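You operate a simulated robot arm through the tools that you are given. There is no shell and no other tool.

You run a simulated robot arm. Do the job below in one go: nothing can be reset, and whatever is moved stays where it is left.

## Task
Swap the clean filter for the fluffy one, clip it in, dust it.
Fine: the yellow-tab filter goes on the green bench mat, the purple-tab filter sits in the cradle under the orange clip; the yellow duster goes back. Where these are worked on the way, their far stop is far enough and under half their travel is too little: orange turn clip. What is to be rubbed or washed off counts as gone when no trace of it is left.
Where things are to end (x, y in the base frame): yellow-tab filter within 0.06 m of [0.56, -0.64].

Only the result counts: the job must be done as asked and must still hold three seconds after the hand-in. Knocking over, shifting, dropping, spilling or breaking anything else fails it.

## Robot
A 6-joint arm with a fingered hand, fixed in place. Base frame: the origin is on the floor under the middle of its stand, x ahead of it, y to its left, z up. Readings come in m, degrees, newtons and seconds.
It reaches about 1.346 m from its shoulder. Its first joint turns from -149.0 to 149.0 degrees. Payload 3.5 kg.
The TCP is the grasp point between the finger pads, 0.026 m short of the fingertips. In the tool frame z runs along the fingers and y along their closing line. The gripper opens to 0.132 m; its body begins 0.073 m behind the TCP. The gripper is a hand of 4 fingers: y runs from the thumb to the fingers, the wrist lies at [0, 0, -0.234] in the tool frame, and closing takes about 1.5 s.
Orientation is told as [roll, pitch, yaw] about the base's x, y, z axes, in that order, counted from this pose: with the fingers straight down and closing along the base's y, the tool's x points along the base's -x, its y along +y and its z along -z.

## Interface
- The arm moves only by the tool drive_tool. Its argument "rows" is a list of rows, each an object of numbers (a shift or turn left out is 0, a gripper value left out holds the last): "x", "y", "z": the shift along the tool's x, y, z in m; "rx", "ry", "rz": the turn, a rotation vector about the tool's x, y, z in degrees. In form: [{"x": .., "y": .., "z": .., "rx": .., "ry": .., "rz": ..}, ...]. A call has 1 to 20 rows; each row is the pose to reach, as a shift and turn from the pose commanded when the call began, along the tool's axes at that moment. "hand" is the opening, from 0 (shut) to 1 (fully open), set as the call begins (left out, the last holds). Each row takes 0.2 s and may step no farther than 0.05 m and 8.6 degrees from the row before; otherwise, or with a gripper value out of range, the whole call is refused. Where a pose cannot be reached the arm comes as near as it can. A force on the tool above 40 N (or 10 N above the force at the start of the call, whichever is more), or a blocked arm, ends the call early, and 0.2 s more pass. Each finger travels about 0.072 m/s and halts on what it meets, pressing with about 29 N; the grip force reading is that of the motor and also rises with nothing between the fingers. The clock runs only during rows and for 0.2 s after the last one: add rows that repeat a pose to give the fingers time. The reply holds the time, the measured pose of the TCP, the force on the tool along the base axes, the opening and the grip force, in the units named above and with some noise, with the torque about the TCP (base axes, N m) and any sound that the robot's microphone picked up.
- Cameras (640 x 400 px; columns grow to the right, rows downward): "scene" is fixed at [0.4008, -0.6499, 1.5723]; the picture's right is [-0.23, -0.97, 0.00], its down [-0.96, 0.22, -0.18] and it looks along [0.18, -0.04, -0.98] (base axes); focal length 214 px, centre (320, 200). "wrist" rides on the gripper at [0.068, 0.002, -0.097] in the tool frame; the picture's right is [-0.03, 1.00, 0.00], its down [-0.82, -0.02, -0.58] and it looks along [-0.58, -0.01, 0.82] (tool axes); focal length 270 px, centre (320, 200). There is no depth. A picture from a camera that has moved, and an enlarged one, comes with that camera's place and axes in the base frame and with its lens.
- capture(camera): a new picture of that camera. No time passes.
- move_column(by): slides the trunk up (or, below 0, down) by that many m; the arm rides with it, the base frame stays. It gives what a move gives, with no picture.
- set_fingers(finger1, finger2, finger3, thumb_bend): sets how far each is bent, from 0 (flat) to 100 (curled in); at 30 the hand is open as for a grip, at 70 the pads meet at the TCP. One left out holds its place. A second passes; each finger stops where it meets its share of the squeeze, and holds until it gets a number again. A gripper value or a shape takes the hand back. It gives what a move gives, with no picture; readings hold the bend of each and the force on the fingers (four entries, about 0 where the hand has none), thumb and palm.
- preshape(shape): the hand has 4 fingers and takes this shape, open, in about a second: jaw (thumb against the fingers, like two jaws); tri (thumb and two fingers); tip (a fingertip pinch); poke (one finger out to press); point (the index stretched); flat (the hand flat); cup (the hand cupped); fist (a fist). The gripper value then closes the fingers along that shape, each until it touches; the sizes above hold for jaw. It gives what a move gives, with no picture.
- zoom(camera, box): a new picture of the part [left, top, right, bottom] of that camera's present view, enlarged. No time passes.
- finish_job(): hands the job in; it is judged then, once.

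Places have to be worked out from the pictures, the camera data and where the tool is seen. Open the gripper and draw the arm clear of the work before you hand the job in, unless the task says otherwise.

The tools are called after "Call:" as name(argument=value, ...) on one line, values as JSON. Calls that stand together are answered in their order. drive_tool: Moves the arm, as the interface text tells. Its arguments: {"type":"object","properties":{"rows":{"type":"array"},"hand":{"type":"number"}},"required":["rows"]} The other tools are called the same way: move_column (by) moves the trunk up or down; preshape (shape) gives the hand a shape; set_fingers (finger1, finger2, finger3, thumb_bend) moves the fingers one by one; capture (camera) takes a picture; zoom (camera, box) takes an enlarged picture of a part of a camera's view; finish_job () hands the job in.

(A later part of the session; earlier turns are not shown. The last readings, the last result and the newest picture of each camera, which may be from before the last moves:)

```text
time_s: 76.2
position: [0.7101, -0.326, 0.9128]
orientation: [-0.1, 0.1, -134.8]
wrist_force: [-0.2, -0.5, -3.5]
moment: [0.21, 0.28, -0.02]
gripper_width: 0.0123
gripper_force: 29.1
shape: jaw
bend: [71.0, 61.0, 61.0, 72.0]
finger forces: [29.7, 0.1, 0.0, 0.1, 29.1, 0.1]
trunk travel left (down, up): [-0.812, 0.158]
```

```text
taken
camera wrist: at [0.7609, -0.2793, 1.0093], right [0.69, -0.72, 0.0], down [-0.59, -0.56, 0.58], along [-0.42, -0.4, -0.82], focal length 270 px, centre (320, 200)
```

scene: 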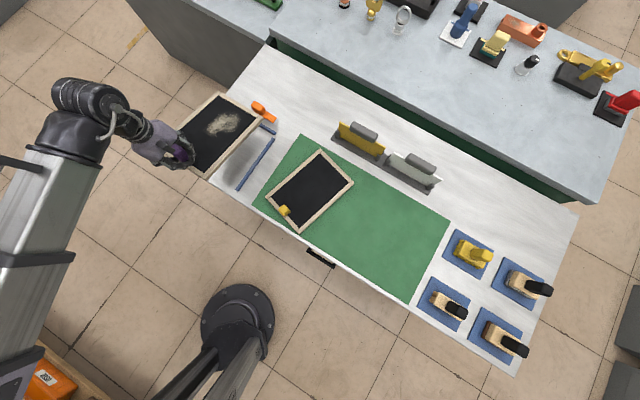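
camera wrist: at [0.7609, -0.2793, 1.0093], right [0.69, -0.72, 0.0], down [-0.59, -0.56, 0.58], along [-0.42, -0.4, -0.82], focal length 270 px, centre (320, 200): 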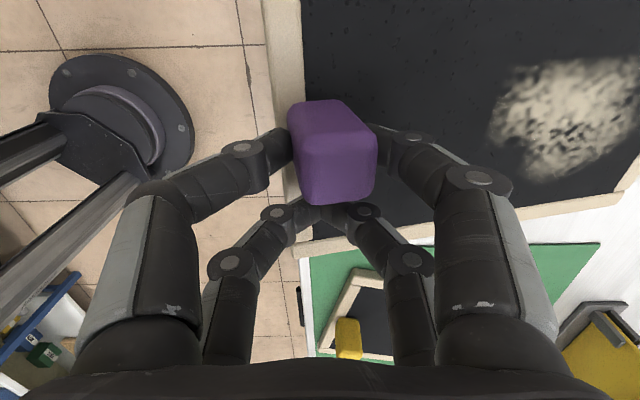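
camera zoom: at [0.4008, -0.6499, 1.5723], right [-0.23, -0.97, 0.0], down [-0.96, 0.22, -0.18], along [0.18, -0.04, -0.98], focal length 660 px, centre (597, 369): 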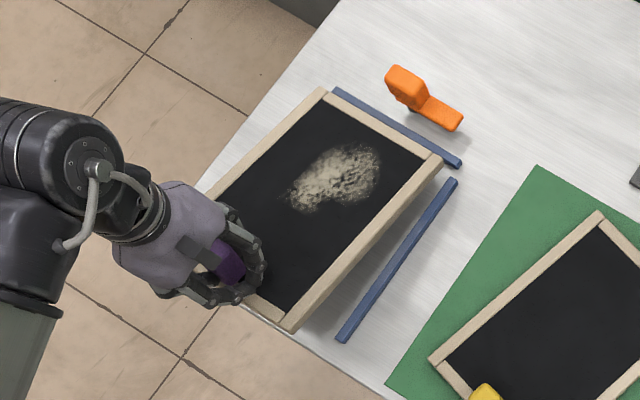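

Alignment looks right: far edge at u≈0.978, centred between the rails within a couple of mm. I shift 2 mm back and lower further.

Call:
drive_tool(rows=[{"y": -0.002}, {"y": -0.002}])

Call:
move_column(by=-0.022)

Call:
zoom(camera="scene", box=[190, 80, 290, 180])

```text
time_s: 76.8
position: [0.709, -0.3251, 0.9127]
orientation: [-0.1, 0.2, -134.8]
wrist_force: [-0.2, 0.7, -3.3]
moment: [0.23, 0.27, -0.02]
gripper_width: 0.0124
gripper_force: 29.3
shape: jaw
bend: [71.0, 61.0, 61.0, 72.0]
finger forces: [29.5, 0.1, 0.0, 0.0, 28.9, 0.0]
trunk travel left (down, up): [-0.812, 0.158]
```

```text
time_s: 77.5
position: [0.7074, -0.3245, 0.8909]
orientation: [-0.1, 0.1, -134.9]
wrist_force: [0.3, -0.2, -3.0]
moment: [0.19, 0.3, 0.0]
gripper_width: 0.0122
gripper_force: 29.3
shape: jaw
bend: [71.0, 61.0, 61.0, 72.0]
finger forces: [29.7, 0.0, 0.0, 0.0, 29.0, 0.0]
trunk travel left (down, up): [-0.79, 0.18]
```

```text
4.00 times, centred on (240, 130) of scene
camera zoom: at [0.4008, -0.6499, 1.5723], right [-0.23, -0.97, 0.0], down [-0.96, 0.22, -0.18], along [0.18, -0.04, -0.98], focal length 858 px, centre (640, 480)
```

zoom: 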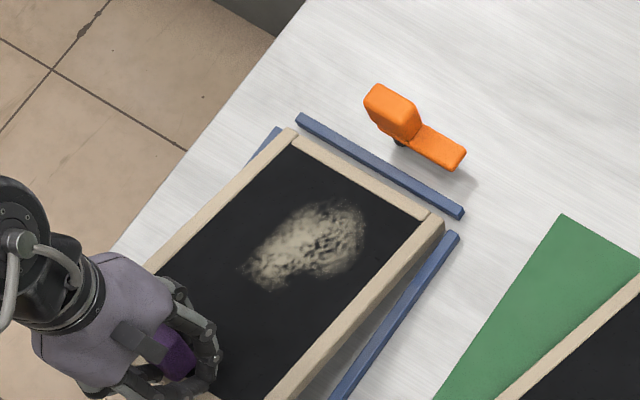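

Far end is just above the bench, inside both side rails and short of the far rail. Lowering to touchdown of the far end.

Call:
move_column(by=-0.014)

Call:
move_column(by=-0.012)

Call:
zoom(camera="scene", box=[180, 80, 300, 200])

Call:
capture(camera="wrist")

```text
time_s: 78.1
position: [0.7091, -0.3241, 0.8766]
orientation: [0.0, 0.2, -135.0]
wrist_force: [0.1, -0.2, -2.5]
moment: [0.06, 0.14, 0.01]
gripper_width: 0.012
gripper_force: 28.8
shape: jaw
bend: [71.0, 61.0, 61.0, 72.0]
finger forces: [28.1, 0.0, 0.0, 0.0, 27.5, 0.0]
trunk travel left (down, up): [-0.776, 0.194]
```

```text
time_s: 78.7
position: [0.7083, -0.3239, 0.8645]
orientation: [-0.1, 0.1, -134.9]
wrist_force: [0.0, 0.4, -2.2]
moment: [0.02, 0.06, -0.03]
gripper_width: 0.0121
gripper_force: 28.9
shape: jaw
bend: [71.0, 61.0, 61.0, 72.0]
finger forces: [27.4, 0.0, 0.1, 0.0, 26.9, 0.1]
trunk travel left (down, up): [-0.764, 0.206]
```

```text
3.33 times, centred on (240, 140) of scene
camera zoom: at [0.4008, -0.6499, 1.5723], right [-0.23, -0.97, 0.0], down [-0.96, 0.22, -0.18], along [0.18, -0.04, -0.98], focal length 715 px, centre (587, 400)
```

zoom: 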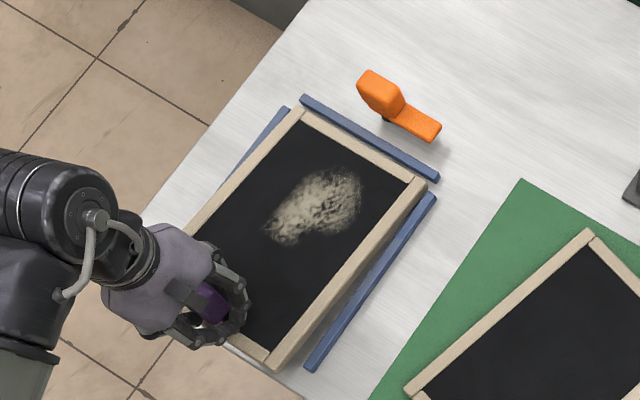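

```text
taken
camera wrist: at [0.7593, -0.2781, 0.9612], right [0.69, -0.72, 0.0], down [-0.59, -0.56, 0.58], along [-0.42, -0.4, -0.82], focal length 270 px, centre (320, 200)
```

wrist: 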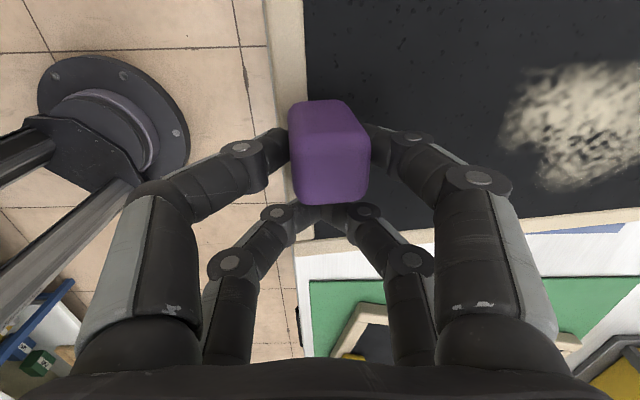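

Far end is down (moment dropped), inside the rails. Continuing to lower the near end.

Call:
move_column(by=-0.016)

Call:
zoom(camera="scene", box=[180, 80, 300, 200])

Call:
move_column(by=-0.008)

```text
time_s: 79.4
position: [0.7085, -0.3253, 0.8489]
orientation: [-0.1, 0.1, -134.9]
wrist_force: [0.3, -0.5, -2.0]
moment: [-0.02, 0.05, 0.0]
gripper_width: 0.0122
gripper_force: 29.5
shape: jaw
bend: [72.0, 61.0, 61.0, 71.0]
finger forces: [27.2, 0.0, 0.0, 0.0, 27.0, 0.0]
trunk travel left (down, up): [-0.748, 0.222]
```

```text
3.33 times, centred on (240, 140) of scene
camera zoom: at [0.4008, -0.6499, 1.5723], right [-0.23, -0.97, 0.0], down [-0.96, 0.22, -0.18], along [0.18, -0.04, -0.98], focal length 715 px, centre (587, 400)
```

zoom: 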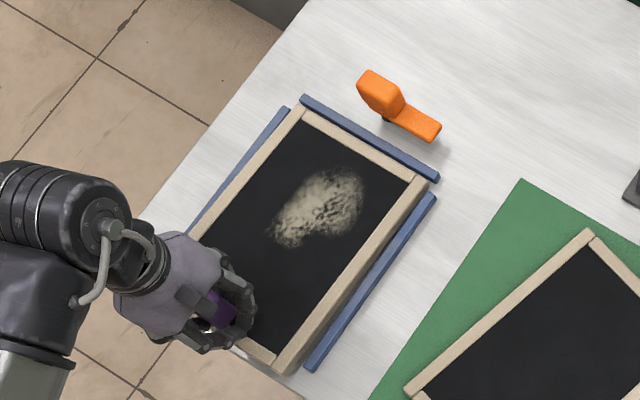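

```text
time_s: 79.9
position: [0.7089, -0.3246, 0.8417]
orientation: [-0.1, 0.1, -134.9]
wrist_force: [-0.2, 0.4, -1.2]
moment: [-0.04, -0.01, 0.03]
gripper_width: 0.012
gripper_force: 29.3
shape: jaw
bend: [73.0, 61.0, 61.0, 71.0]
finger forces: [27.3, 0.0, 0.0, 0.1, 27.4, 0.1]
trunk travel left (down, up): [-0.74, 0.23]
```

Call:
move_column(by=-0.006)

Call:
move_column(by=-0.002)

Call:
zoom(camera="scene", box=[180, 80, 300, 200])

Call:
capture(camera="wrist")

```text
time_s: 80.5
position: [0.7098, -0.324, 0.8348]
orientation: [0.0, 0.1, -135.0]
wrist_force: [0.9, -0.5, -1.0]
moment: [-0.1, -0.03, -0.03]
gripper_width: 0.0121
gripper_force: 29.7
shape: jaw
bend: [73.0, 61.0, 61.0, 71.0]
finger forces: [27.3, 0.1, 0.0, 0.1, 27.7, 0.0]
trunk travel left (down, up): [-0.734, 0.236]
```

```text
time_s: 81.0
position: [0.7092, -0.3243, 0.8334]
orientation: [-0.2, 0.1, -134.9]
wrist_force: [1.0, -0.2, 2.9]
moment: [-0.02, -0.08, -0.04]
gripper_width: 0.0122
gripper_force: 29.3
shape: jaw
bend: [73.0, 61.0, 61.0, 71.0]
finger forces: [28.6, 0.1, 0.0, 0.0, 28.3, 0.1]
trunk travel left (down, up): [-0.732, 0.238]
```

```text
3.33 times, centred on (240, 140) of scene
camera zoom: at [0.4008, -0.6499, 1.5723], right [-0.23, -0.97, 0.0], down [-0.96, 0.22, -0.18], along [0.18, -0.04, -0.98], focal length 715 px, centre (587, 400)
```

zoom: 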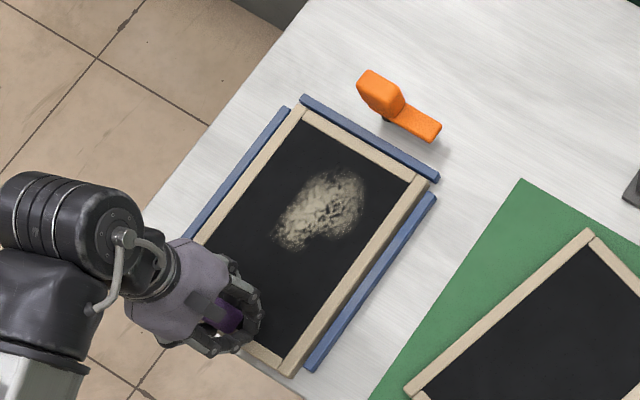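

```text
taken
camera wrist: at [0.759, -0.2779, 0.9297], right [0.69, -0.72, 0.0], down [-0.59, -0.56, 0.58], along [-0.42, -0.4, -0.82], focal length 270 px, centre (320, 200)
```

wrist: 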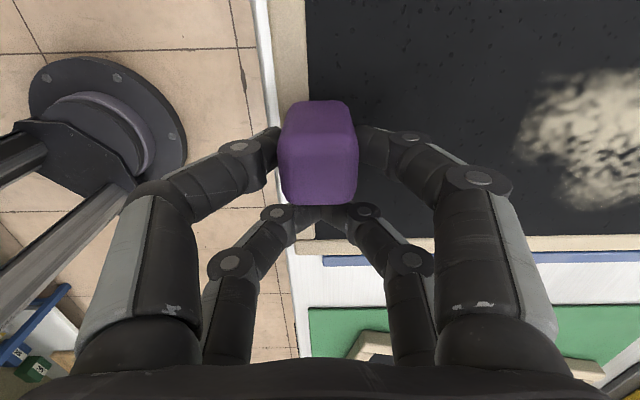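

The filter is seated (+2.9 N at contact) between the rails, same place as the old one. Releasing and raising.

Call:
drive_tool(rows=[{"z": 0}, {"z": 0}, {"z": 0}, {"z": 0}, {"z": 0}, {"z": 0}, {"z": 0}, {"z": 0}, {"z": 0}], hand=1)

Call:
move_column(by=0.135)

Call:
capture(camera="wrist")

Call:
zoom(camera="scene", box=[180, 80, 300, 200])

```text
time_s: 83.0
position: [0.7091, -0.3242, 0.8324]
orientation: [0.0, 0.1, -134.9]
wrist_force: [0.2, 0.1, -0.7]
moment: [-0.01, -0.02, 0.0]
gripper_width: 0.1319
gripper_force: 0.0
shape: jaw
bend: [30.0, 30.0, 30.0, 30.0]
finger forces: [0.0, 0.0, 0.0, 0.0, 0.0, 0.0]
trunk travel left (down, up): [-0.732, 0.238]
```

```text
time_s: 84.6
position: [0.7086, -0.3254, 0.9677]
orientation: [-0.1, 0.1, -134.9]
wrist_force: [1.0, 0.4, 0.5]
moment: [0.0, 0.0, -0.01]
gripper_width: 0.132
gripper_force: 0.1
shape: jaw
bend: [30.0, 30.0, 30.0, 30.0]
finger forces: [0.0, 0.0, 0.0, 0.1, 0.0, 0.1]
trunk travel left (down, up): [-0.867, 0.103]
```

```text
taken
camera wrist: at [0.7591, -0.278, 1.0643], right [0.69, -0.72, 0.0], down [-0.59, -0.56, 0.58], along [-0.42, -0.4, -0.82], focal length 270 px, centre (320, 200)
```

wrist: 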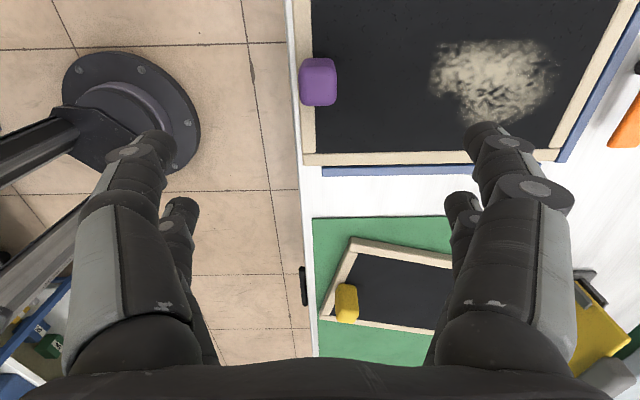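

```text
3.33 times, centred on (240, 140) of scene
camera zoom: at [0.4008, -0.6499, 1.5723], right [-0.23, -0.97, 0.0], down [-0.96, 0.22, -0.18], along [0.18, -0.04, -0.98], focal length 715 px, centre (587, 400)
```

zoom: 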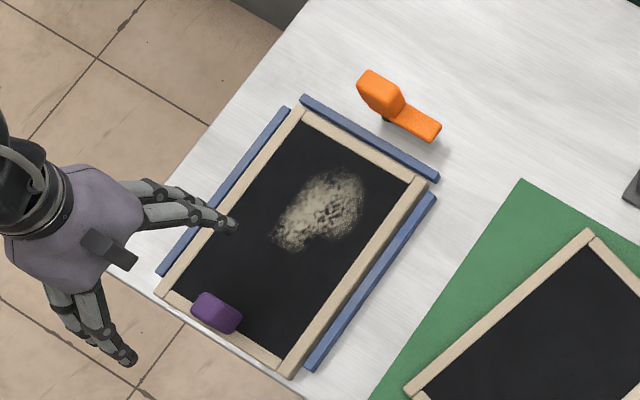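

The purple filter sits squarely in the cradle. Now I rotate the hand by 180° (to yaw 45°) on the way to the clip knob, so it can be turned back the way it was opened.

Call:
drive_tool(rows=[{"rz": -8.2, "x": 0.001, "y": 0.014}, {"rz": -16.4, "x": 0.002, "y": 0.028}, {"rz": -24.6, "x": 0.003, "y": 0.042}, {"rz": -32.8, "x": 0.004, "y": 0.056}, {"rz": -41, "x": 0.005, "y": 0.07}, {"rz": -49.2, "x": 0.005, "y": 0.084}, {"rz": -57.4, "x": 0.006, "y": 0.099}, {"rz": -65.6, "x": 0.007, "y": 0.113}, {"rz": -73.8, "x": 0.008, "y": 0.127}, {"rz": -82, "x": 0.009, "y": 0.141}, {"rz": -90.1, "x": 0.01, "y": 0.155}, {"rz": -90.1, "x": 0.01, "y": 0.155}], hand=1)

```text
time_s: 87.2
position: [0.8249, -0.4263, 0.9677]
orientation: [0.0, 0.2, -44.8]
wrist_force: [0.0, 0.2, -0.3]
moment: [0.03, 0.0, 0.02]
gripper_width: 0.1319
gripper_force: 0.0
shape: jaw
bend: [30.0, 30.0, 30.0, 30.0]
finger forces: [0.0, 0.0, 0.1, 0.1, 0.0, 0.0]
trunk travel left (down, up): [-0.867, 0.103]
```

No reach warnings. Completing the rotation and moving over the knob.

Call:
drive_tool(rows=[{"rz": -8.2, "x": -0.014, "y": 0.001}, {"rz": -16.4, "x": -0.028, "y": 0.002}, {"rz": -24.6, "x": -0.042, "y": 0.003}, {"rz": -32.8, "x": -0.056, "y": 0.004}, {"rz": -41, "x": -0.07, "y": 0.005}, {"rz": -49.2, "x": -0.084, "y": 0.005}, {"rz": -57.4, "x": -0.099, "y": 0.006}, {"rz": -65.6, "x": -0.113, "y": 0.007}, {"rz": -73.8, "x": -0.127, "y": 0.008}, {"rz": -82, "x": -0.141, "y": 0.009}, {"rz": -89.8, "x": -0.155, "y": 0.009}, {"rz": -89.8, "x": -0.155, "y": 0.009}], hand=1)

Call:
capture(camera="wrist")

```text
time_s: 89.8
position: [0.9426, -0.5295, 0.9681]
orientation: [0.1, -0.1, 45.1]
wrist_force: [-0.6, 0.5, 0.2]
moment: [0.01, -0.03, 0.01]
gripper_width: 0.132
gripper_force: 0.1
shape: jaw
bend: [30.0, 30.0, 30.0, 30.0]
finger forces: [0.1, 0.1, 0.0, 0.0, 0.0, 0.0]
trunk travel left (down, up): [-0.867, 0.103]
```

```text
taken
camera wrist: at [0.8941, -0.5782, 1.0643], right [-0.69, 0.72, 0.0], down [0.59, 0.56, 0.58], along [0.42, 0.4, -0.82], focal length 270 px, centre (320, 200)
```

wrist: 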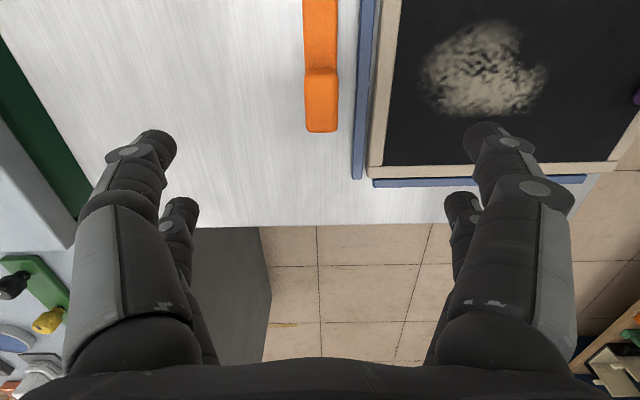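

Aligned above the knob. Lowering 0.127 m and closing on it.

Call:
move_column(by=-0.127)

Call:
drive_tool(rows=[{"z": 0}, {"z": 0}, {"z": 0}, {"z": 0}, {"z": 0}, {"z": 0}, {"z": 0}, {"z": 0}, {"z": 0}], hand=0)

Call:
capture(camera="wrist")

```text
time_s: 91.4
position: [0.9429, -0.5311, 0.8404]
orientation: [0.2, -0.1, 45.0]
wrist_force: [0.2, -0.5, 0.3]
moment: [0.0, 0.0, 0.0]
gripper_width: 0.132
gripper_force: 0.0
shape: jaw
bend: [30.0, 30.0, 30.0, 30.0]
finger forces: [0.1, 0.0, 0.1, 0.0, 0.0, 0.0]
trunk travel left (down, up): [-0.74, 0.23]
```

```text
time_s: 93.4
position: [0.9424, -0.5304, 0.8402]
orientation: [0.1, -0.1, 45.0]
wrist_force: [-0.8, 0.7, -4.3]
moment: [0.02, 0.06, -0.01]
gripper_width: 0.0209
gripper_force: 29.4
shape: jaw
bend: [73.0, 73.0, 73.0, 70.0]
finger forces: [26.4, 26.3, 25.5, 0.1, 26.0, 0.1]
trunk travel left (down, up): [-0.74, 0.23]
```

```text
taken
camera wrist: at [0.8942, -0.5781, 0.9369], right [-0.69, 0.72, 0.0], down [0.59, 0.56, 0.58], along [0.42, 0.4, -0.82], focal length 270 px, centre (320, 200)
```

wrist: 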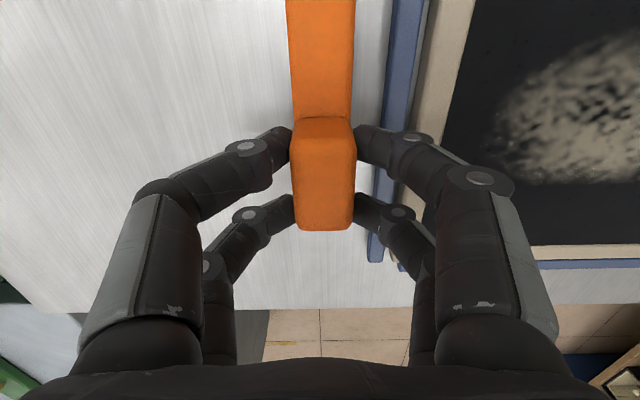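

Knob gripped by all four fingers. Turning the clip back by 90° (rz positive), with a torque check at the end.

Call:
drive_tool(rows=[{"rz": 5}, {"rz": 11}, {"rz": 17}, {"rz": 23}, {"rz": 29}, {"rz": 35}, {"rz": 41}, {"rz": 47}, {"rz": 53}, {"rz": 59}, {"rz": 65}, {"rz": 71}, {"rz": 77}, {"rz": 83}, {"rz": 88}, {"rz": 90}, {"rz": 90}])

Call:
capture(camera="wrist")

```text
time_s: 97.0
position: [0.9415, -0.5317, 0.8413]
orientation: [-0.1, 0.2, -45.1]
wrist_force: [-15.9, -5.3, -8.5]
moment: [-0.17, 0.34, 0.11]
gripper_width: 0.0207
gripper_force: 28.7
shape: jaw
bend: [73.0, 73.0, 72.0, 70.0]
finger forces: [24.4, 24.7, 31.3, 0.0, 32.8, 0.0]
trunk travel left (down, up): [-0.74, 0.23]
```

```text
taken
camera wrist: at [0.8959, -0.4823, 0.9374], right [0.73, 0.69, 0.0], down [0.56, -0.59, 0.58], along [0.4, -0.42, -0.82], focal length 270 px, centre (320, 200)
```

wrist: 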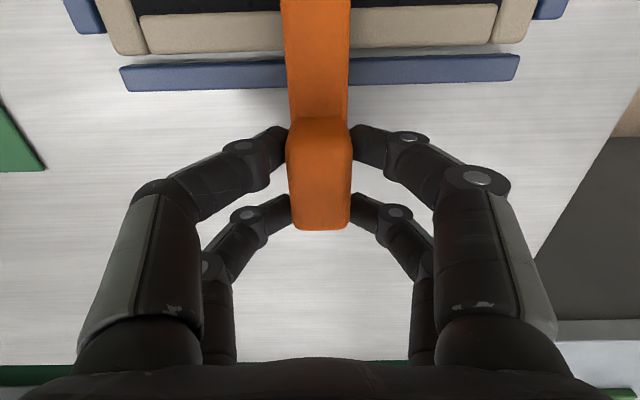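

The bar is square over the far frame bar again. A slight extra turn makes sure it is at the stop, then I relax.

Call:
drive_tool(rows=[{"rz": 3}, {"rz": 6}, {"rz": 6}])

Call:
drive_tool(rows=[{"rz": -3}, {"rz": -6}, {"rz": -6}])

Call:
drive_tool(rows=[{"z": 0}, {"z": 0}, {"z": 0}, {"z": 0}, {"z": 0}, {"z": 0}, {"z": 0}, {"z": 0}, {"z": 0}], hand=1)

Call:
move_column(by=0.13)

Call:
capture(camera="wrist")

Call:
zoom(camera="scene", box=[180, 80, 300, 200])

```text
time_s: 97.8
position: [0.9421, -0.5307, 0.8405]
orientation: [0.1, 0.2, -51.0]
wrist_force: [-11.4, -4.1, -5.6]
moment: [-0.23, 0.46, 1.09]
gripper_width: 0.0222
gripper_force: 29.5
shape: jaw
bend: [73.0, 73.0, 72.0, 70.0]
finger forces: [23.1, 30.2, 28.1, 0.0, 36.8, 0.0]
trunk travel left (down, up): [-0.74, 0.23]
```

```text
time_s: 98.6
position: [0.941, -0.5295, 0.8414]
orientation: [0.2, 0.1, -44.9]
wrist_force: [-10.0, -1.5, -4.7]
moment: [-0.18, 0.37, 0.03]
gripper_width: 0.0213
gripper_force: 29.0
shape: jaw
bend: [73.0, 73.0, 72.0, 70.0]
finger forces: [27.5, 24.8, 31.5, 0.0, 29.5, 0.0]
trunk travel left (down, up): [-0.74, 0.23]
```

```text
time_s: 100.6
position: [0.9422, -0.5295, 0.8413]
orientation: [0.1, 0.1, -45.0]
wrist_force: [-0.2, -0.9, 0.1]
moment: [0.0, 0.04, -0.01]
gripper_width: 0.132
gripper_force: 0.1
shape: jaw
bend: [30.0, 30.0, 30.0, 30.0]
finger forces: [0.1, 0.0, 0.0, 0.0, 0.0, 0.1]
trunk travel left (down, up): [-0.74, 0.23]
```

```text
time_s: 102.2
position: [0.9421, -0.5308, 0.9712]
orientation: [0.1, 0.2, -44.9]
wrist_force: [-0.9, -0.2, 0.9]
moment: [0.02, -0.03, 0.01]
gripper_width: 0.1317
gripper_force: 0.1
shape: jaw
bend: [30.0, 30.0, 30.0, 30.0]
finger forces: [0.1, 0.0, 0.0, 0.0, 0.0, 0.1]
trunk travel left (down, up): [-0.87, 0.1]
```

```text
taken
camera wrist: at [0.8966, -0.4814, 1.0673], right [0.72, 0.69, 0.0], down [0.56, -0.59, 0.58], along [0.4, -0.42, -0.82], focal length 270 px, centre (320, 200)
```

wrist: 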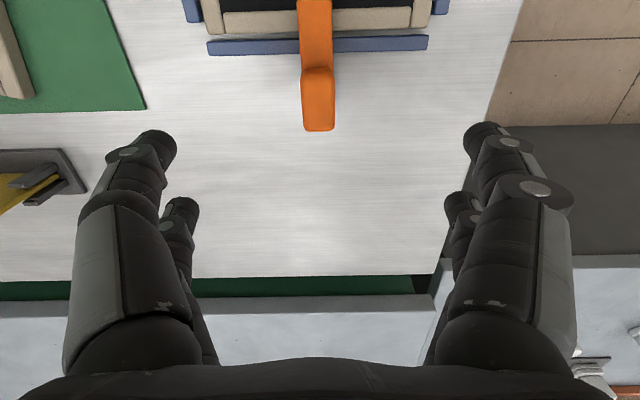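

```text
3.33 times, centred on (240, 140) of scene
camera zoom: at [0.4008, -0.6499, 1.5723], right [-0.23, -0.97, 0.0], down [-0.96, 0.22, -0.18], along [0.18, -0.04, -0.98], focal length 715 px, centre (587, 400)
```

zoom: 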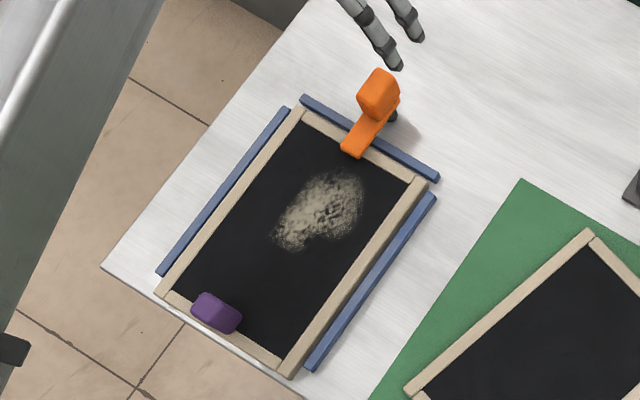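

Clip is closed over the purple filter's far bar. Now the duster: zooming on it.

Call:
zoom(camera="scene", box=[430, 220, 510, 290])

Call:
zoom(camera="scene", box=[400, 210, 580, 380])

```text
5.71 times, centred on (470, 255) of scene
camera zoom: at [0.4008, -0.6499, 1.5723], right [-0.23, -0.97, 0.0], down [-0.96, 0.22, -0.18], along [0.18, -0.04, -0.98], focal length 1226 px, centre (-537, -114)
```

zoom: 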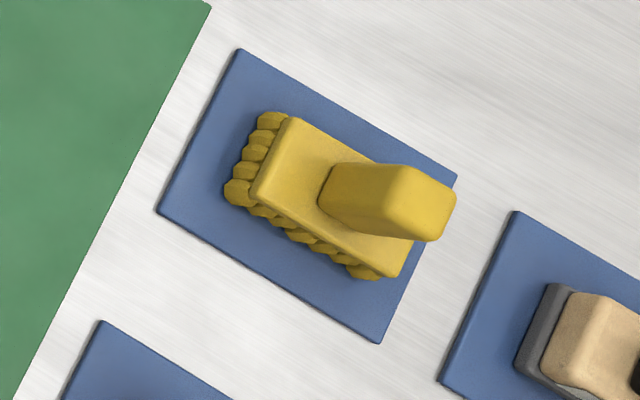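

```text
2.35 times, centred on (490, 295) of scene
camera zoom: at [0.4008, -0.6499, 1.5723], right [-0.23, -0.97, 0.0], down [-0.96, 0.22, -0.18], along [0.18, -0.04, -0.98], focal length 505 px, centre (-80, -24)
```

zoom: 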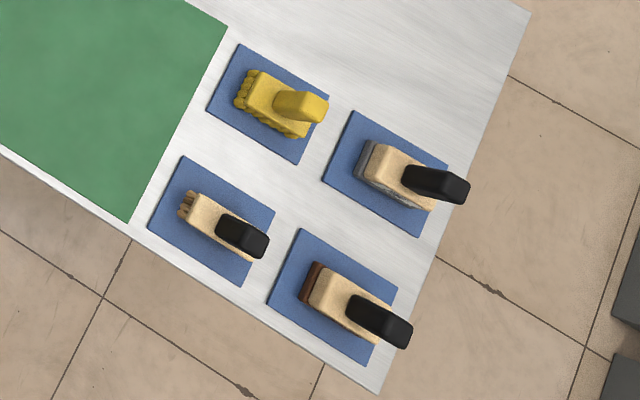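

Body of the duster is about 10×5.5 cm (long side along w) at roughly u=0.97, w=−0.64 with a block handle on top. I raise the trunk and travel there along an inner arc, clear of the scrapers.

Call:
move_column(by=0.08)

Call:
drive_tool(rows=[{"x": 0.02, "y": -0.036}, {"x": 0.04, "y": -0.072}, {"x": 0.06, "y": -0.109}, {"x": 0.08, "y": -0.145}, {"x": 0.1, "y": -0.181}, {"x": 0.12, "y": -0.217}, {"x": 0.14, "y": -0.254}, {"x": 0.16, "y": -0.29}, {"x": 0.155, "y": -0.334}, {"x": 0.15, "y": -0.378}, {"x": 0.145, "y": -0.422}, {"x": 0.14, "y": -0.466}, {"x": 0.135, "y": -0.51}], hand=1)

```text
time_s: 103.3
position: [0.9428, -0.5311, 1.0516]
orientation: [0.1, 0.2, -45.0]
wrist_force: [0.2, 0.1, -0.1]
moment: [0.04, 0.0, -0.03]
gripper_width: 0.132
gripper_force: 0.0
shape: jaw
bend: [30.0, 30.0, 30.0, 30.0]
finger forces: [0.1, 0.0, 0.1, 0.0, 0.0, 0.0]
trunk travel left (down, up): [-0.95, 0.02]
```

```text
time_s: 106.1
position: [0.4846, -0.7971, 1.0503]
orientation: [0.0, 0.1, -45.0]
wrist_force: [-0.5, -0.9, -0.6]
moment: [-0.02, -0.04, -0.03]
gripper_width: 0.1317
gripper_force: 0.1
shape: jaw
bend: [30.0, 30.0, 30.0, 30.0]
finger forces: [0.1, 0.0, 0.0, 0.0, 0.1, 0.0]
out of reach, approached as far as the arm can: row 6, 12
trunk travel left (down, up): [-0.95, 0.02]
```

Call:
drive_tool(rows=[{"x": -0.007, "y": -0.042}, {"x": -0.013, "y": -0.084}, {"x": -0.02, "y": -0.126}, {"x": -0.026, "y": -0.168}, {"x": -0.033, "y": -0.21}, {"x": -0.04, "y": -0.253}, {"x": -0.046, "y": -0.295}, {"x": -0.053, "y": -0.337}, {"x": -0.059, "y": -0.379}, {"x": -0.066, "y": -0.421}, {"x": -0.066, "y": -0.421}])

Call:
capture(camera="wrist")

Call:
capture(camera="scene")

```text
time_s: 108.5
position: [0.2293, -1.0974, 1.0516]
orientation: [0.0, 0.1, -45.1]
wrist_force: [0.3, -0.5, -0.9]
moment: [0.03, -0.03, -0.04]
gripper_width: 0.1318
gripper_force: 0.1
shape: jaw
bend: [30.0, 30.0, 30.0, 30.0]
finger forces: [0.1, 0.0, 0.1, 0.1, 0.0, 0.0]
out of reach, approached as far as the arm can: row 1, 9, 10, 11
trunk travel left (down, up): [-0.95, 0.02]
```

```text
taken
camera wrist: at [0.1827, -1.0483, 1.1475], right [0.72, 0.69, 0.0], down [0.56, -0.59, 0.58], along [0.4, -0.42, -0.82], focal length 270 px, centre (320, 200)
```

wrist: 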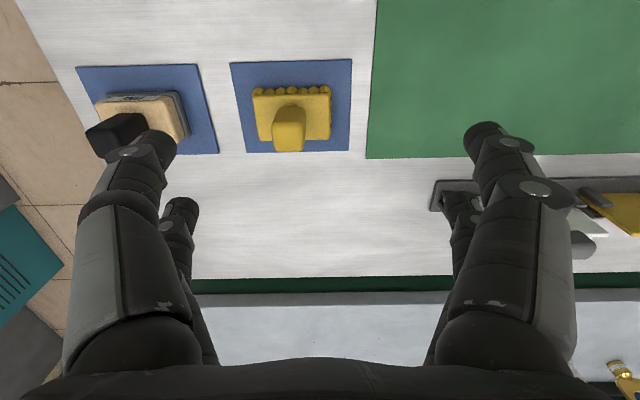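

```text
taken
```

scene: 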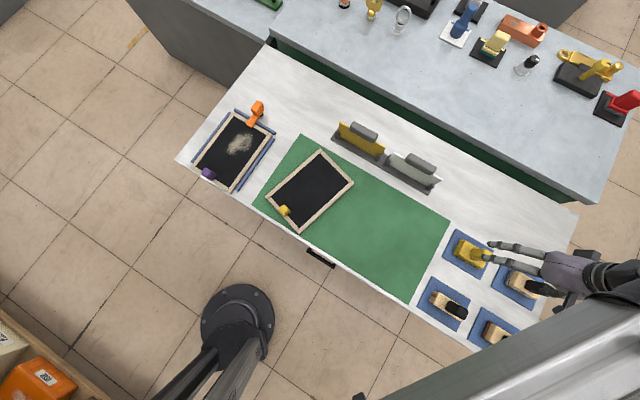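

The arm's horizontal reach ends around radius 1.12 m here, and the duster seems slightly beyond. I zoom to locate it accurately.

Call:
zoom(camera="wrist", box=[220, 50, 380, 170])

```text
3.33 times, centred on (300, 110) of wrist
camera zoom: at [0.1827, -1.0483, 1.1475], right [0.72, 0.69, 0.0], down [0.56, -0.59, 0.58], along [0.4, -0.42, -0.82], focal length 901 px, centre (387, 500)
```

zoom: 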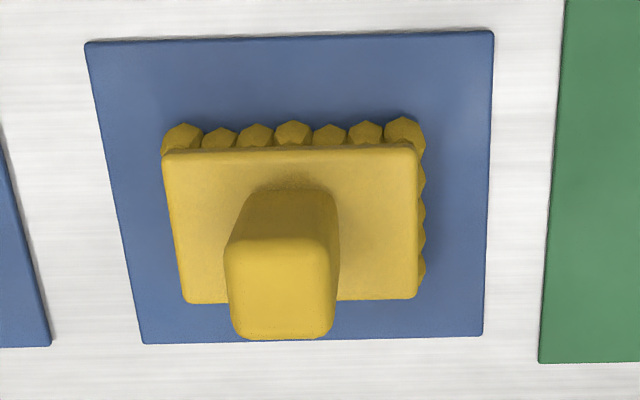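

The handle is about 3.2×3.2 cm, top z≈0.882, body top z≈0.832, centred at u≈0.979, w≈−0.646, i.e. radius 1.17 m. I'll gain the missing reach by tilting the hand ~16° about its closing axis (fingers pointing outward), then move over it.

Call:
drive_tool(rows=[{"ry": -4, "z": -0.001}, {"ry": -8, "z": -0.002}, {"ry": -12, "z": -0.005}, {"ry": -16, "z": -0.009}, {"ry": -16, "z": -0.009, "x": -0.02, "y": -0.015}, {"ry": -16, "z": -0.009, "x": -0.042, "y": -0.032}, {"ry": -16, "z": -0.009, "x": -0.042, "y": -0.032}], hand=1)

Call:
capture(camera="wrist")

Call:
capture(camera="scene")

```text
time_s: 110.1
position: [0.2353, -1.1493, 1.0597]
orientation: [-0.1, -16.0, -44.9]
wrist_force: [-0.3, -0.7, 0.8]
moment: [0.0, 0.0, 0.03]
gripper_width: 0.1319
gripper_force: 0.1
shape: jaw
bend: [30.0, 30.0, 30.0, 30.0]
finger forces: [0.0, 0.1, 0.0, 0.0, 0.0, 0.0]
trunk travel left (down, up): [-0.95, 0.02]
```

```text
taken
camera wrist: at [0.1713, -1.0828, 1.1338], right [0.72, 0.69, 0.01], down [0.43, -0.46, 0.78], along [0.54, -0.56, -0.62], focal length 270 px, centre (320, 200)
```

wrist: 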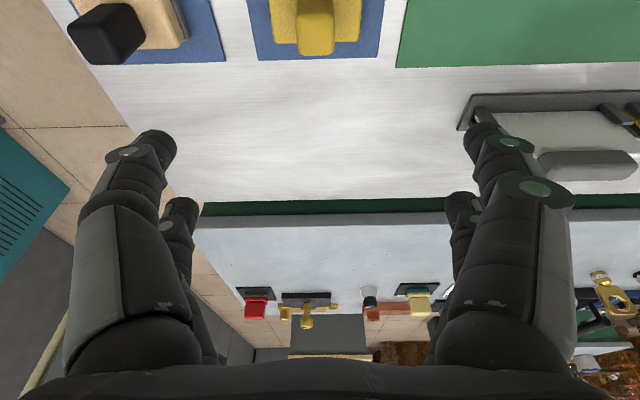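

```text
taken
```

scene: 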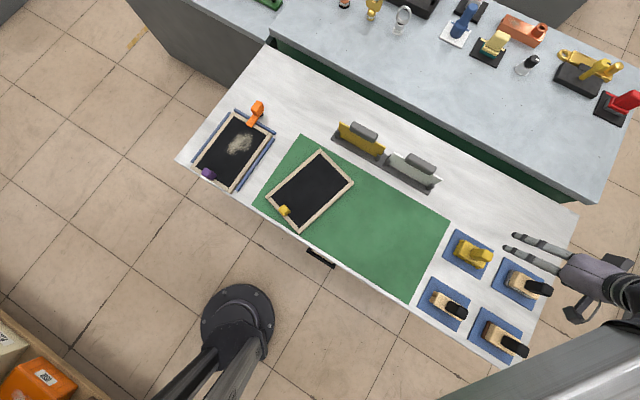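

Reached with a 16° tilt, no warnings. Zooming to verify alignment with the duster handle.

Call:
zoom(camera="wrist", box=[220, 0, 400, 100])

Call:
zoom(camera="scene", box=[430, 210, 580, 310])

```text
3.56 times, centred on (310, 50) of wrist
camera zoom: at [0.1713, -1.0828, 1.1338], right [0.72, 0.69, 0.01], down [0.43, -0.46, 0.78], along [0.54, -0.56, -0.62], focal length 961 px, centre (356, 733)
```

zoom: 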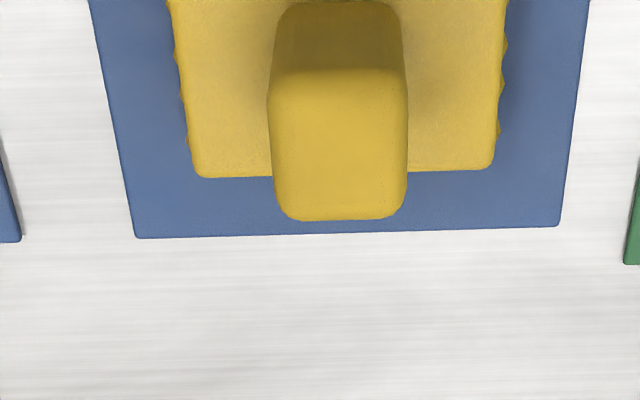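

```text
4.00 times, centred on (505, 260) of scene
camera zoom: at [0.4008, -0.6499, 1.5723], right [-0.23, -0.97, 0.0], down [-0.96, 0.22, -0.18], along [0.18, -0.04, -0.98], focal length 858 px, centre (-420, -40)
```

zoom: 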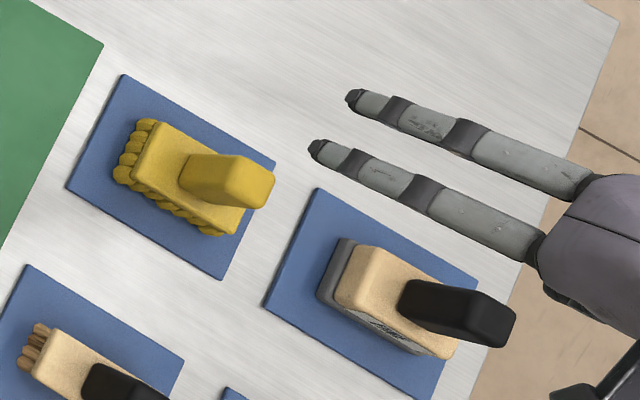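

Alignment is within 2 mm of the handle. Lowering the trunk in two steps with fingers open around the handle.

Call:
move_column(by=-0.14)

Call:
capture(camera="wrist")

Call:
zoom(camera="scene", box=[430, 210, 580, 310])

```text
time_s: 111.8
position: [0.234, -1.1481, 0.9199]
orientation: [0.0, -15.9, -45.1]
wrist_force: [-1.6, 0.0, 1.0]
moment: [-0.02, 0.0, 0.04]
gripper_width: 0.1321
gripper_force: 0.1
shape: jaw
bend: [30.0, 30.0, 30.0, 30.0]
finger forces: [0.0, 0.0, 0.0, 0.0, 0.0, 0.0]
trunk travel left (down, up): [-0.81, 0.16]
```

```text
taken
camera wrist: at [0.1714, -1.0826, 0.9939], right [0.72, 0.69, 0.01], down [0.43, -0.46, 0.78], along [0.54, -0.56, -0.63], focal length 270 px, centre (320, 200)
```

wrist: 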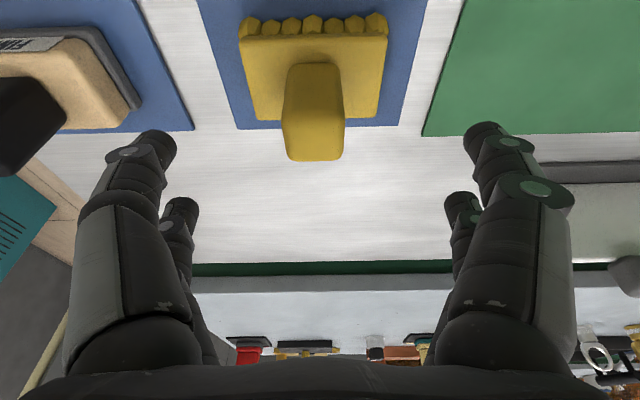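

```text
4.00 times, centred on (505, 260) of scene
camera zoom: at [0.4008, -0.6499, 1.5723], right [-0.23, -0.97, 0.0], down [-0.96, 0.22, -0.18], along [0.18, -0.04, -0.98], focal length 858 px, centre (-420, -40)
```

zoom: 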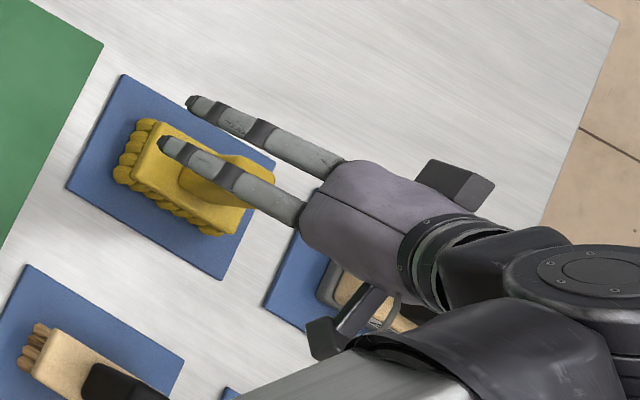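

Handle is between the open fingers. Small 2 mm sideways correction, then lowering to z≈0.868 and closing.

Call:
drive_tool(rows=[{"y": -0.002}, {"y": -0.002}])

Call:
move_column(by=-0.05)

Call:
capture(camera="wrist")

```text
time_s: 112.4
position: [0.2326, -1.1492, 0.9202]
orientation: [-0.1, -16.1, -45.0]
wrist_force: [0.5, 1.3, -0.5]
moment: [0.0, -0.01, 0.01]
gripper_width: 0.1318
gripper_force: 0.1
shape: jaw
bend: [30.0, 30.0, 30.0, 30.0]
finger forces: [0.0, 0.0, 0.1, 0.0, 0.0, 0.0]
trunk travel left (down, up): [-0.81, 0.16]
```

```text
time_s: 113.3
position: [0.2325, -1.1502, 0.8703]
orientation: [0.0, -16.0, -45.0]
wrist_force: [-0.8, 0.1, -0.2]
moment: [0.0, 0.0, 0.0]
gripper_width: 0.1317
gripper_force: 0.0
shape: jaw
bend: [30.0, 30.0, 30.0, 30.0]
finger forces: [0.0, 0.0, 0.0, 0.0, 0.1, 0.1]
trunk travel left (down, up): [-0.76, 0.21]
```

```text
taken
camera wrist: at [0.1697, -1.083, 0.9438], right [0.72, 0.69, 0.01], down [0.43, -0.46, 0.78], along [0.54, -0.56, -0.62], focal length 270 px, centre (320, 200)
```

wrist: 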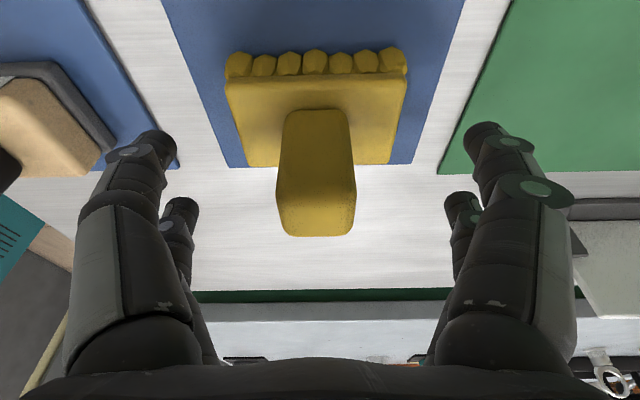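

The fingers are around the handle, tips just above the body. Closing.

Call:
drive_tool(rows=[{"z": 0}, {"z": 0}, {"z": 0}, {"z": 0}, {"z": 0}, {"z": 0}, {"z": 0}, {"z": 0}, {"z": 0}], hand=0)

Call:
capture(camera="wrist")

```text
time_s: 115.3
position: [0.2323, -1.1493, 0.8706]
orientation: [-0.2, -16.0, -45.0]
wrist_force: [-1.8, 0.8, 6.9]
moment: [0.17, 0.32, -0.04]
gripper_width: 0.0236
gripper_force: 29.7
shape: jaw
bend: [74.0, 75.0, 76.0, 70.0]
finger forces: [27.3, 23.8, 2.9, 0.0, 31.3, 0.1]
trunk travel left (down, up): [-0.76, 0.21]
```

```text
taken
camera wrist: at [0.1694, -1.0826, 0.9445], right [0.72, 0.69, 0.01], down [0.43, -0.46, 0.78], along [0.54, -0.56, -0.62], focal length 270 px, centre (320, 200)
```

wrist: 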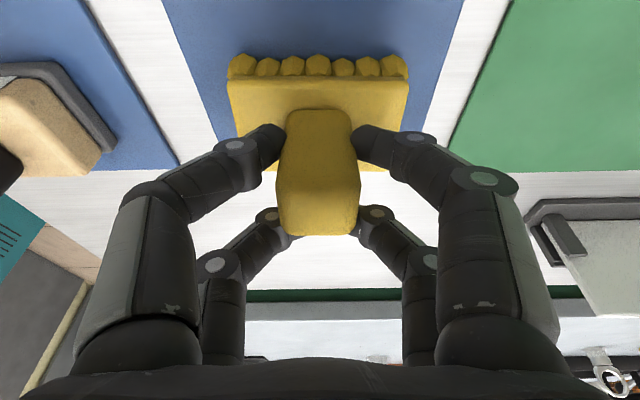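

Handle gripped. Lifting slightly to check the hold.

Call:
move_column(by=0.03)

Call:
capture(camera="wrist")

Call:
zoom(camera="scene", box=[430, 210, 580, 310])

```text
time_s: 116.1
position: [0.2318, -1.1495, 0.9003]
orientation: [-0.2, -16.0, -45.0]
wrist_force: [0.3, 0.1, -1.8]
moment: [0.05, 0.0, -0.01]
gripper_width: 0.0234
gripper_force: 29.3
shape: jaw
bend: [74.0, 75.0, 76.0, 70.0]
finger forces: [27.4, 0.1, 1.4, 0.0, 29.0, 0.1]
trunk travel left (down, up): [-0.79, 0.18]
```

```text
taken
camera wrist: at [0.1697, -1.0832, 0.9736], right [0.72, 0.69, 0.01], down [0.43, -0.46, 0.78], along [0.54, -0.56, -0.62], focal length 270 px, centre (320, 200)
```

wrist: 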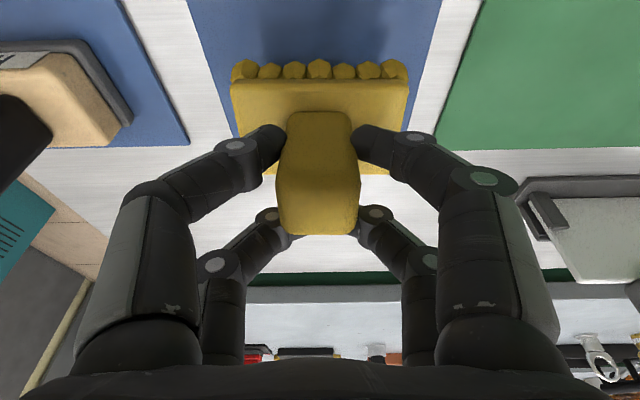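

```text
4.00 times, centred on (505, 260) of scene
camera zoom: at [0.4008, -0.6499, 1.5723], right [-0.23, -0.97, 0.0], down [-0.96, 0.22, -0.18], along [0.18, -0.04, -0.98], focal length 858 px, centre (-420, -40)
```

zoom: 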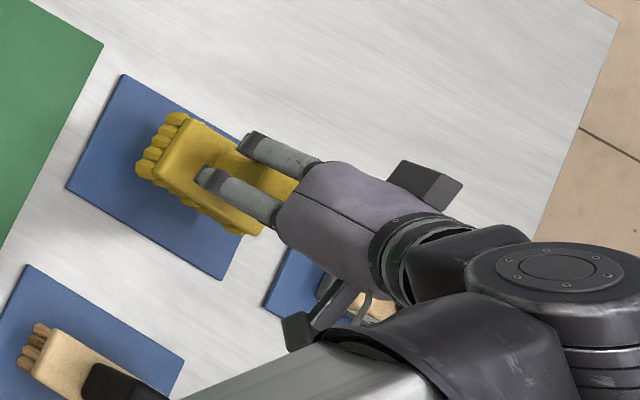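

The duster (≈2 N) is held. I raise it and carry it along an inner arc to the cradle, keeping the 16° hand tilt so its base stays level.

Call:
move_column(by=0.11)

Call:
drive_tool(rows=[{"x": 0.005, "y": 0.015, "z": -0.0015}, {"x": 0.0137, "y": 0.0417, "z": -0.0039}, {"x": 0.0273, "y": 0.0833, "z": -0.0078}, {"x": 0.041, "y": 0.125, "z": -0.0117}, {"x": 0.0546, "y": 0.1667, "z": -0.0156}, {"x": 0.0683, "y": 0.2083, "z": -0.0195}, {"x": 0.0817, "y": 0.25, "z": -0.0234}, {"x": 0.0817, "y": 0.29, "z": -0.0234}, {"x": 0.0817, "y": 0.33, "z": -0.0234}, {"x": 0.0817, "y": 0.37, "z": -0.0234}, {"x": 0.0817, "y": 0.41, "z": -0.0234}, {"x": 0.0817, "y": 0.45, "z": -0.0234}, {"x": 0.0817, "y": 0.49, "z": -0.0234}, {"x": 0.0817, "y": 0.52, "z": -0.0234}, {"x": 0.0817, "y": 0.53, "z": -0.0234}])

Call:
capture(camera="scene")

```text
time_s: 117.5
position: [0.2323, -1.1491, 1.0096]
orientation: [-0.1, -16.1, -45.0]
wrist_force: [-1.1, -0.8, -0.5]
moment: [0.01, 0.03, 0.01]
gripper_width: 0.0232
gripper_force: 29.3
shape: jaw
bend: [74.0, 75.0, 76.0, 70.0]
finger forces: [27.5, 0.1, 1.4, 0.0, 29.0, 0.1]
trunk travel left (down, up): [-0.9, 0.07]
```

```text
time_s: 120.7
position: [0.5461, -0.7131, 1.0099]
orientation: [-0.1, -16.1, -45.0]
wrist_force: [0.3, -0.8, -0.9]
moment: [0.01, 0.05, -0.03]
gripper_width: 0.0233
gripper_force: 28.7
shape: jaw
bend: [74.0, 75.0, 76.0, 70.0]
finger forces: [27.5, 0.0, 1.2, 0.1, 29.0, 0.0]
out of reach, approached as far as the arm can: row 4, 5, 6, 11, 12, 13, 14
trunk travel left (down, up): [-0.9, 0.07]
```

```text
taken
```

scene: 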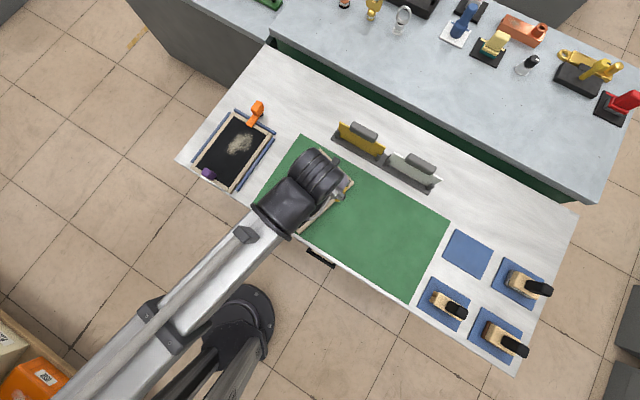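

Continuing to above the fluff in the cradle.

Call:
drive_tool(rows=[{"x": 0.001, "y": 0.015}, {"x": 0.002, "y": 0.045, "z": -0.0005}, {"x": 0.003, "y": 0.085, "z": -0.001}, {"x": 0.005, "y": 0.125, "z": -0.0015}, {"x": 0.006, "y": 0.165, "z": -0.002}, {"x": 0.008, "y": 0.205, "z": -0.0025}, {"x": 0.009, "y": 0.245, "z": -0.003}, {"x": 0.01, "y": 0.285, "z": -0.003}, {"x": 0.012, "y": 0.325, "z": -0.0035}, {"x": 0.013, "y": 0.365, "z": -0.004}, {"x": 0.0146, "y": 0.395, "z": -0.0042}, {"x": 0.0146, "y": 0.403, "z": -0.0042}, {"x": 0.0146, "y": 0.403, "z": -0.0042}])

Call:
capture(camera="wrist")

Call:
capture(camera="scene")

```text
time_s: 123.5
position: [0.8254, -0.4192, 1.0105]
orientation: [-0.1, -16.0, -45.1]
wrist_force: [0.3, -0.1, -0.8]
moment: [0.03, -0.01, 0.02]
gripper_width: 0.0232
gripper_force: 28.9
shape: jaw
bend: [74.0, 75.0, 76.0, 70.0]
finger forces: [27.3, 0.0, 0.7, 0.0, 28.9, 0.0]
trunk travel left (down, up): [-0.9, 0.07]
```

```text
taken
camera wrist: at [0.7618, -0.3531, 1.0837], right [0.72, 0.69, 0.01], down [0.43, -0.46, 0.78], along [0.54, -0.56, -0.62], focal length 270 px, centre (320, 200)
```

wrist: 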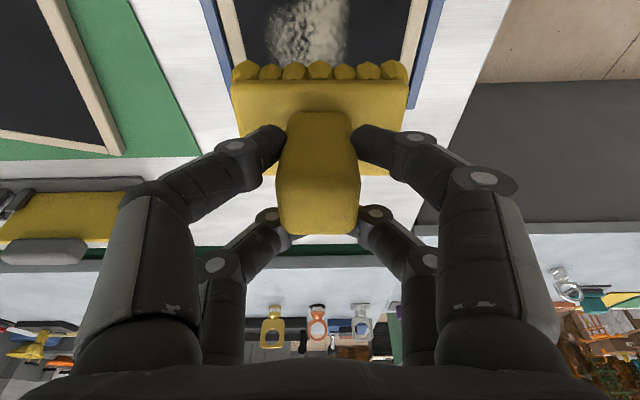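

```text
taken
```

scene: 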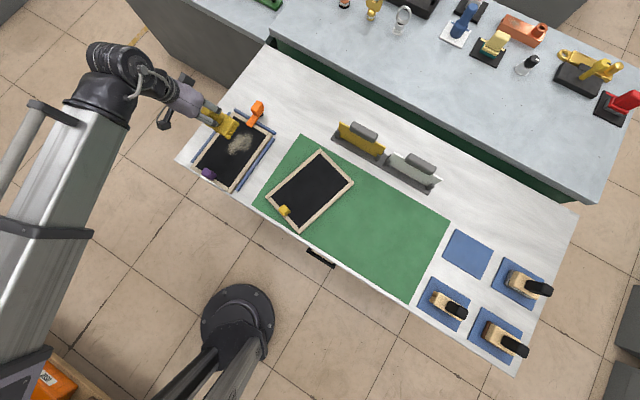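

The duster is above the fluff. Lowering close to the mesh, then in millimetre steps until light contact.

Call:
move_column(by=-0.11)

Call:
move_column(by=-0.01)

Call:
zoom(camera="scene", box=[180, 80, 300, 200])

```text
time_s: 124.9
position: [0.8243, -0.4184, 0.9003]
orientation: [-0.2, -16.1, -45.0]
wrist_force: [0.3, 0.4, -1.6]
moment: [0.0, 0.01, -0.03]
gripper_width: 0.0234
gripper_force: 28.5
shape: jaw
bend: [74.0, 75.0, 76.0, 70.0]
finger forces: [27.4, 0.0, 0.8, 0.1, 28.8, 0.0]
trunk travel left (down, up): [-0.79, 0.18]
```

```text
time_s: 125.5
position: [0.8252, -0.4197, 0.8902]
orientation: [0.0, -16.1, -45.0]
wrist_force: [0.2, -0.5, -1.4]
moment: [-0.01, 0.0, -0.01]
gripper_width: 0.023
gripper_force: 28.8
shape: jaw
bend: [74.0, 75.0, 76.0, 70.0]
finger forces: [27.3, 0.0, 0.9, 0.0, 28.9, 0.0]
trunk travel left (down, up): [-0.78, 0.19]
```

```text
3.33 times, centred on (240, 140) of scene
camera zoom: at [0.4008, -0.6499, 1.5723], right [-0.23, -0.97, 0.0], down [-0.96, 0.22, -0.18], along [0.18, -0.04, -0.98], focal length 715 px, centre (587, 400)
```

zoom: 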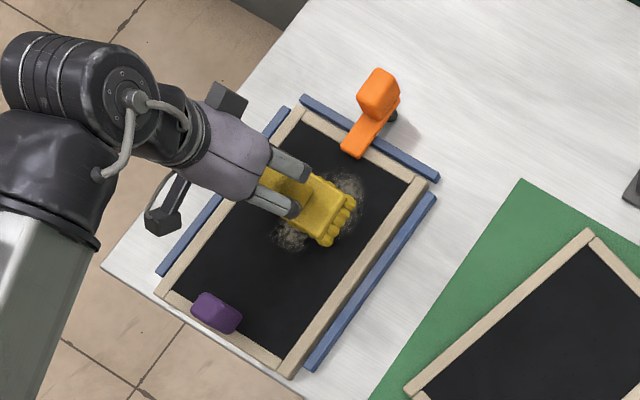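

Call:
move_column(by=-0.005)

Call:
move_column(by=-0.003)

```text
time_s: 126.0
position: [0.8252, -0.4203, 0.8845]
orientation: [0.0, -16.1, -45.0]
wrist_force: [-0.9, -0.8, -0.5]
moment: [-0.01, -0.01, 0.0]
gripper_width: 0.0232
gripper_force: 28.8
shape: jaw
bend: [74.0, 75.0, 76.0, 70.0]
finger forces: [27.4, 0.1, 0.8, 0.0, 28.9, 0.1]
trunk travel left (down, up): [-0.775, 0.195]
```

```text
time_s: 126.6
position: [0.8253, -0.4198, 0.8818]
orientation: [-0.1, -16.0, -45.0]
wrist_force: [1.3, 0.4, 2.6]
moment: [0.01, 0.08, -0.01]
gripper_width: 0.023
gripper_force: 29.4
shape: jaw
bend: [74.0, 75.0, 76.0, 70.0]
finger forces: [27.9, 0.1, 0.6, 0.1, 29.2, 0.0]
trunk travel left (down, up): [-0.772, 0.198]
```

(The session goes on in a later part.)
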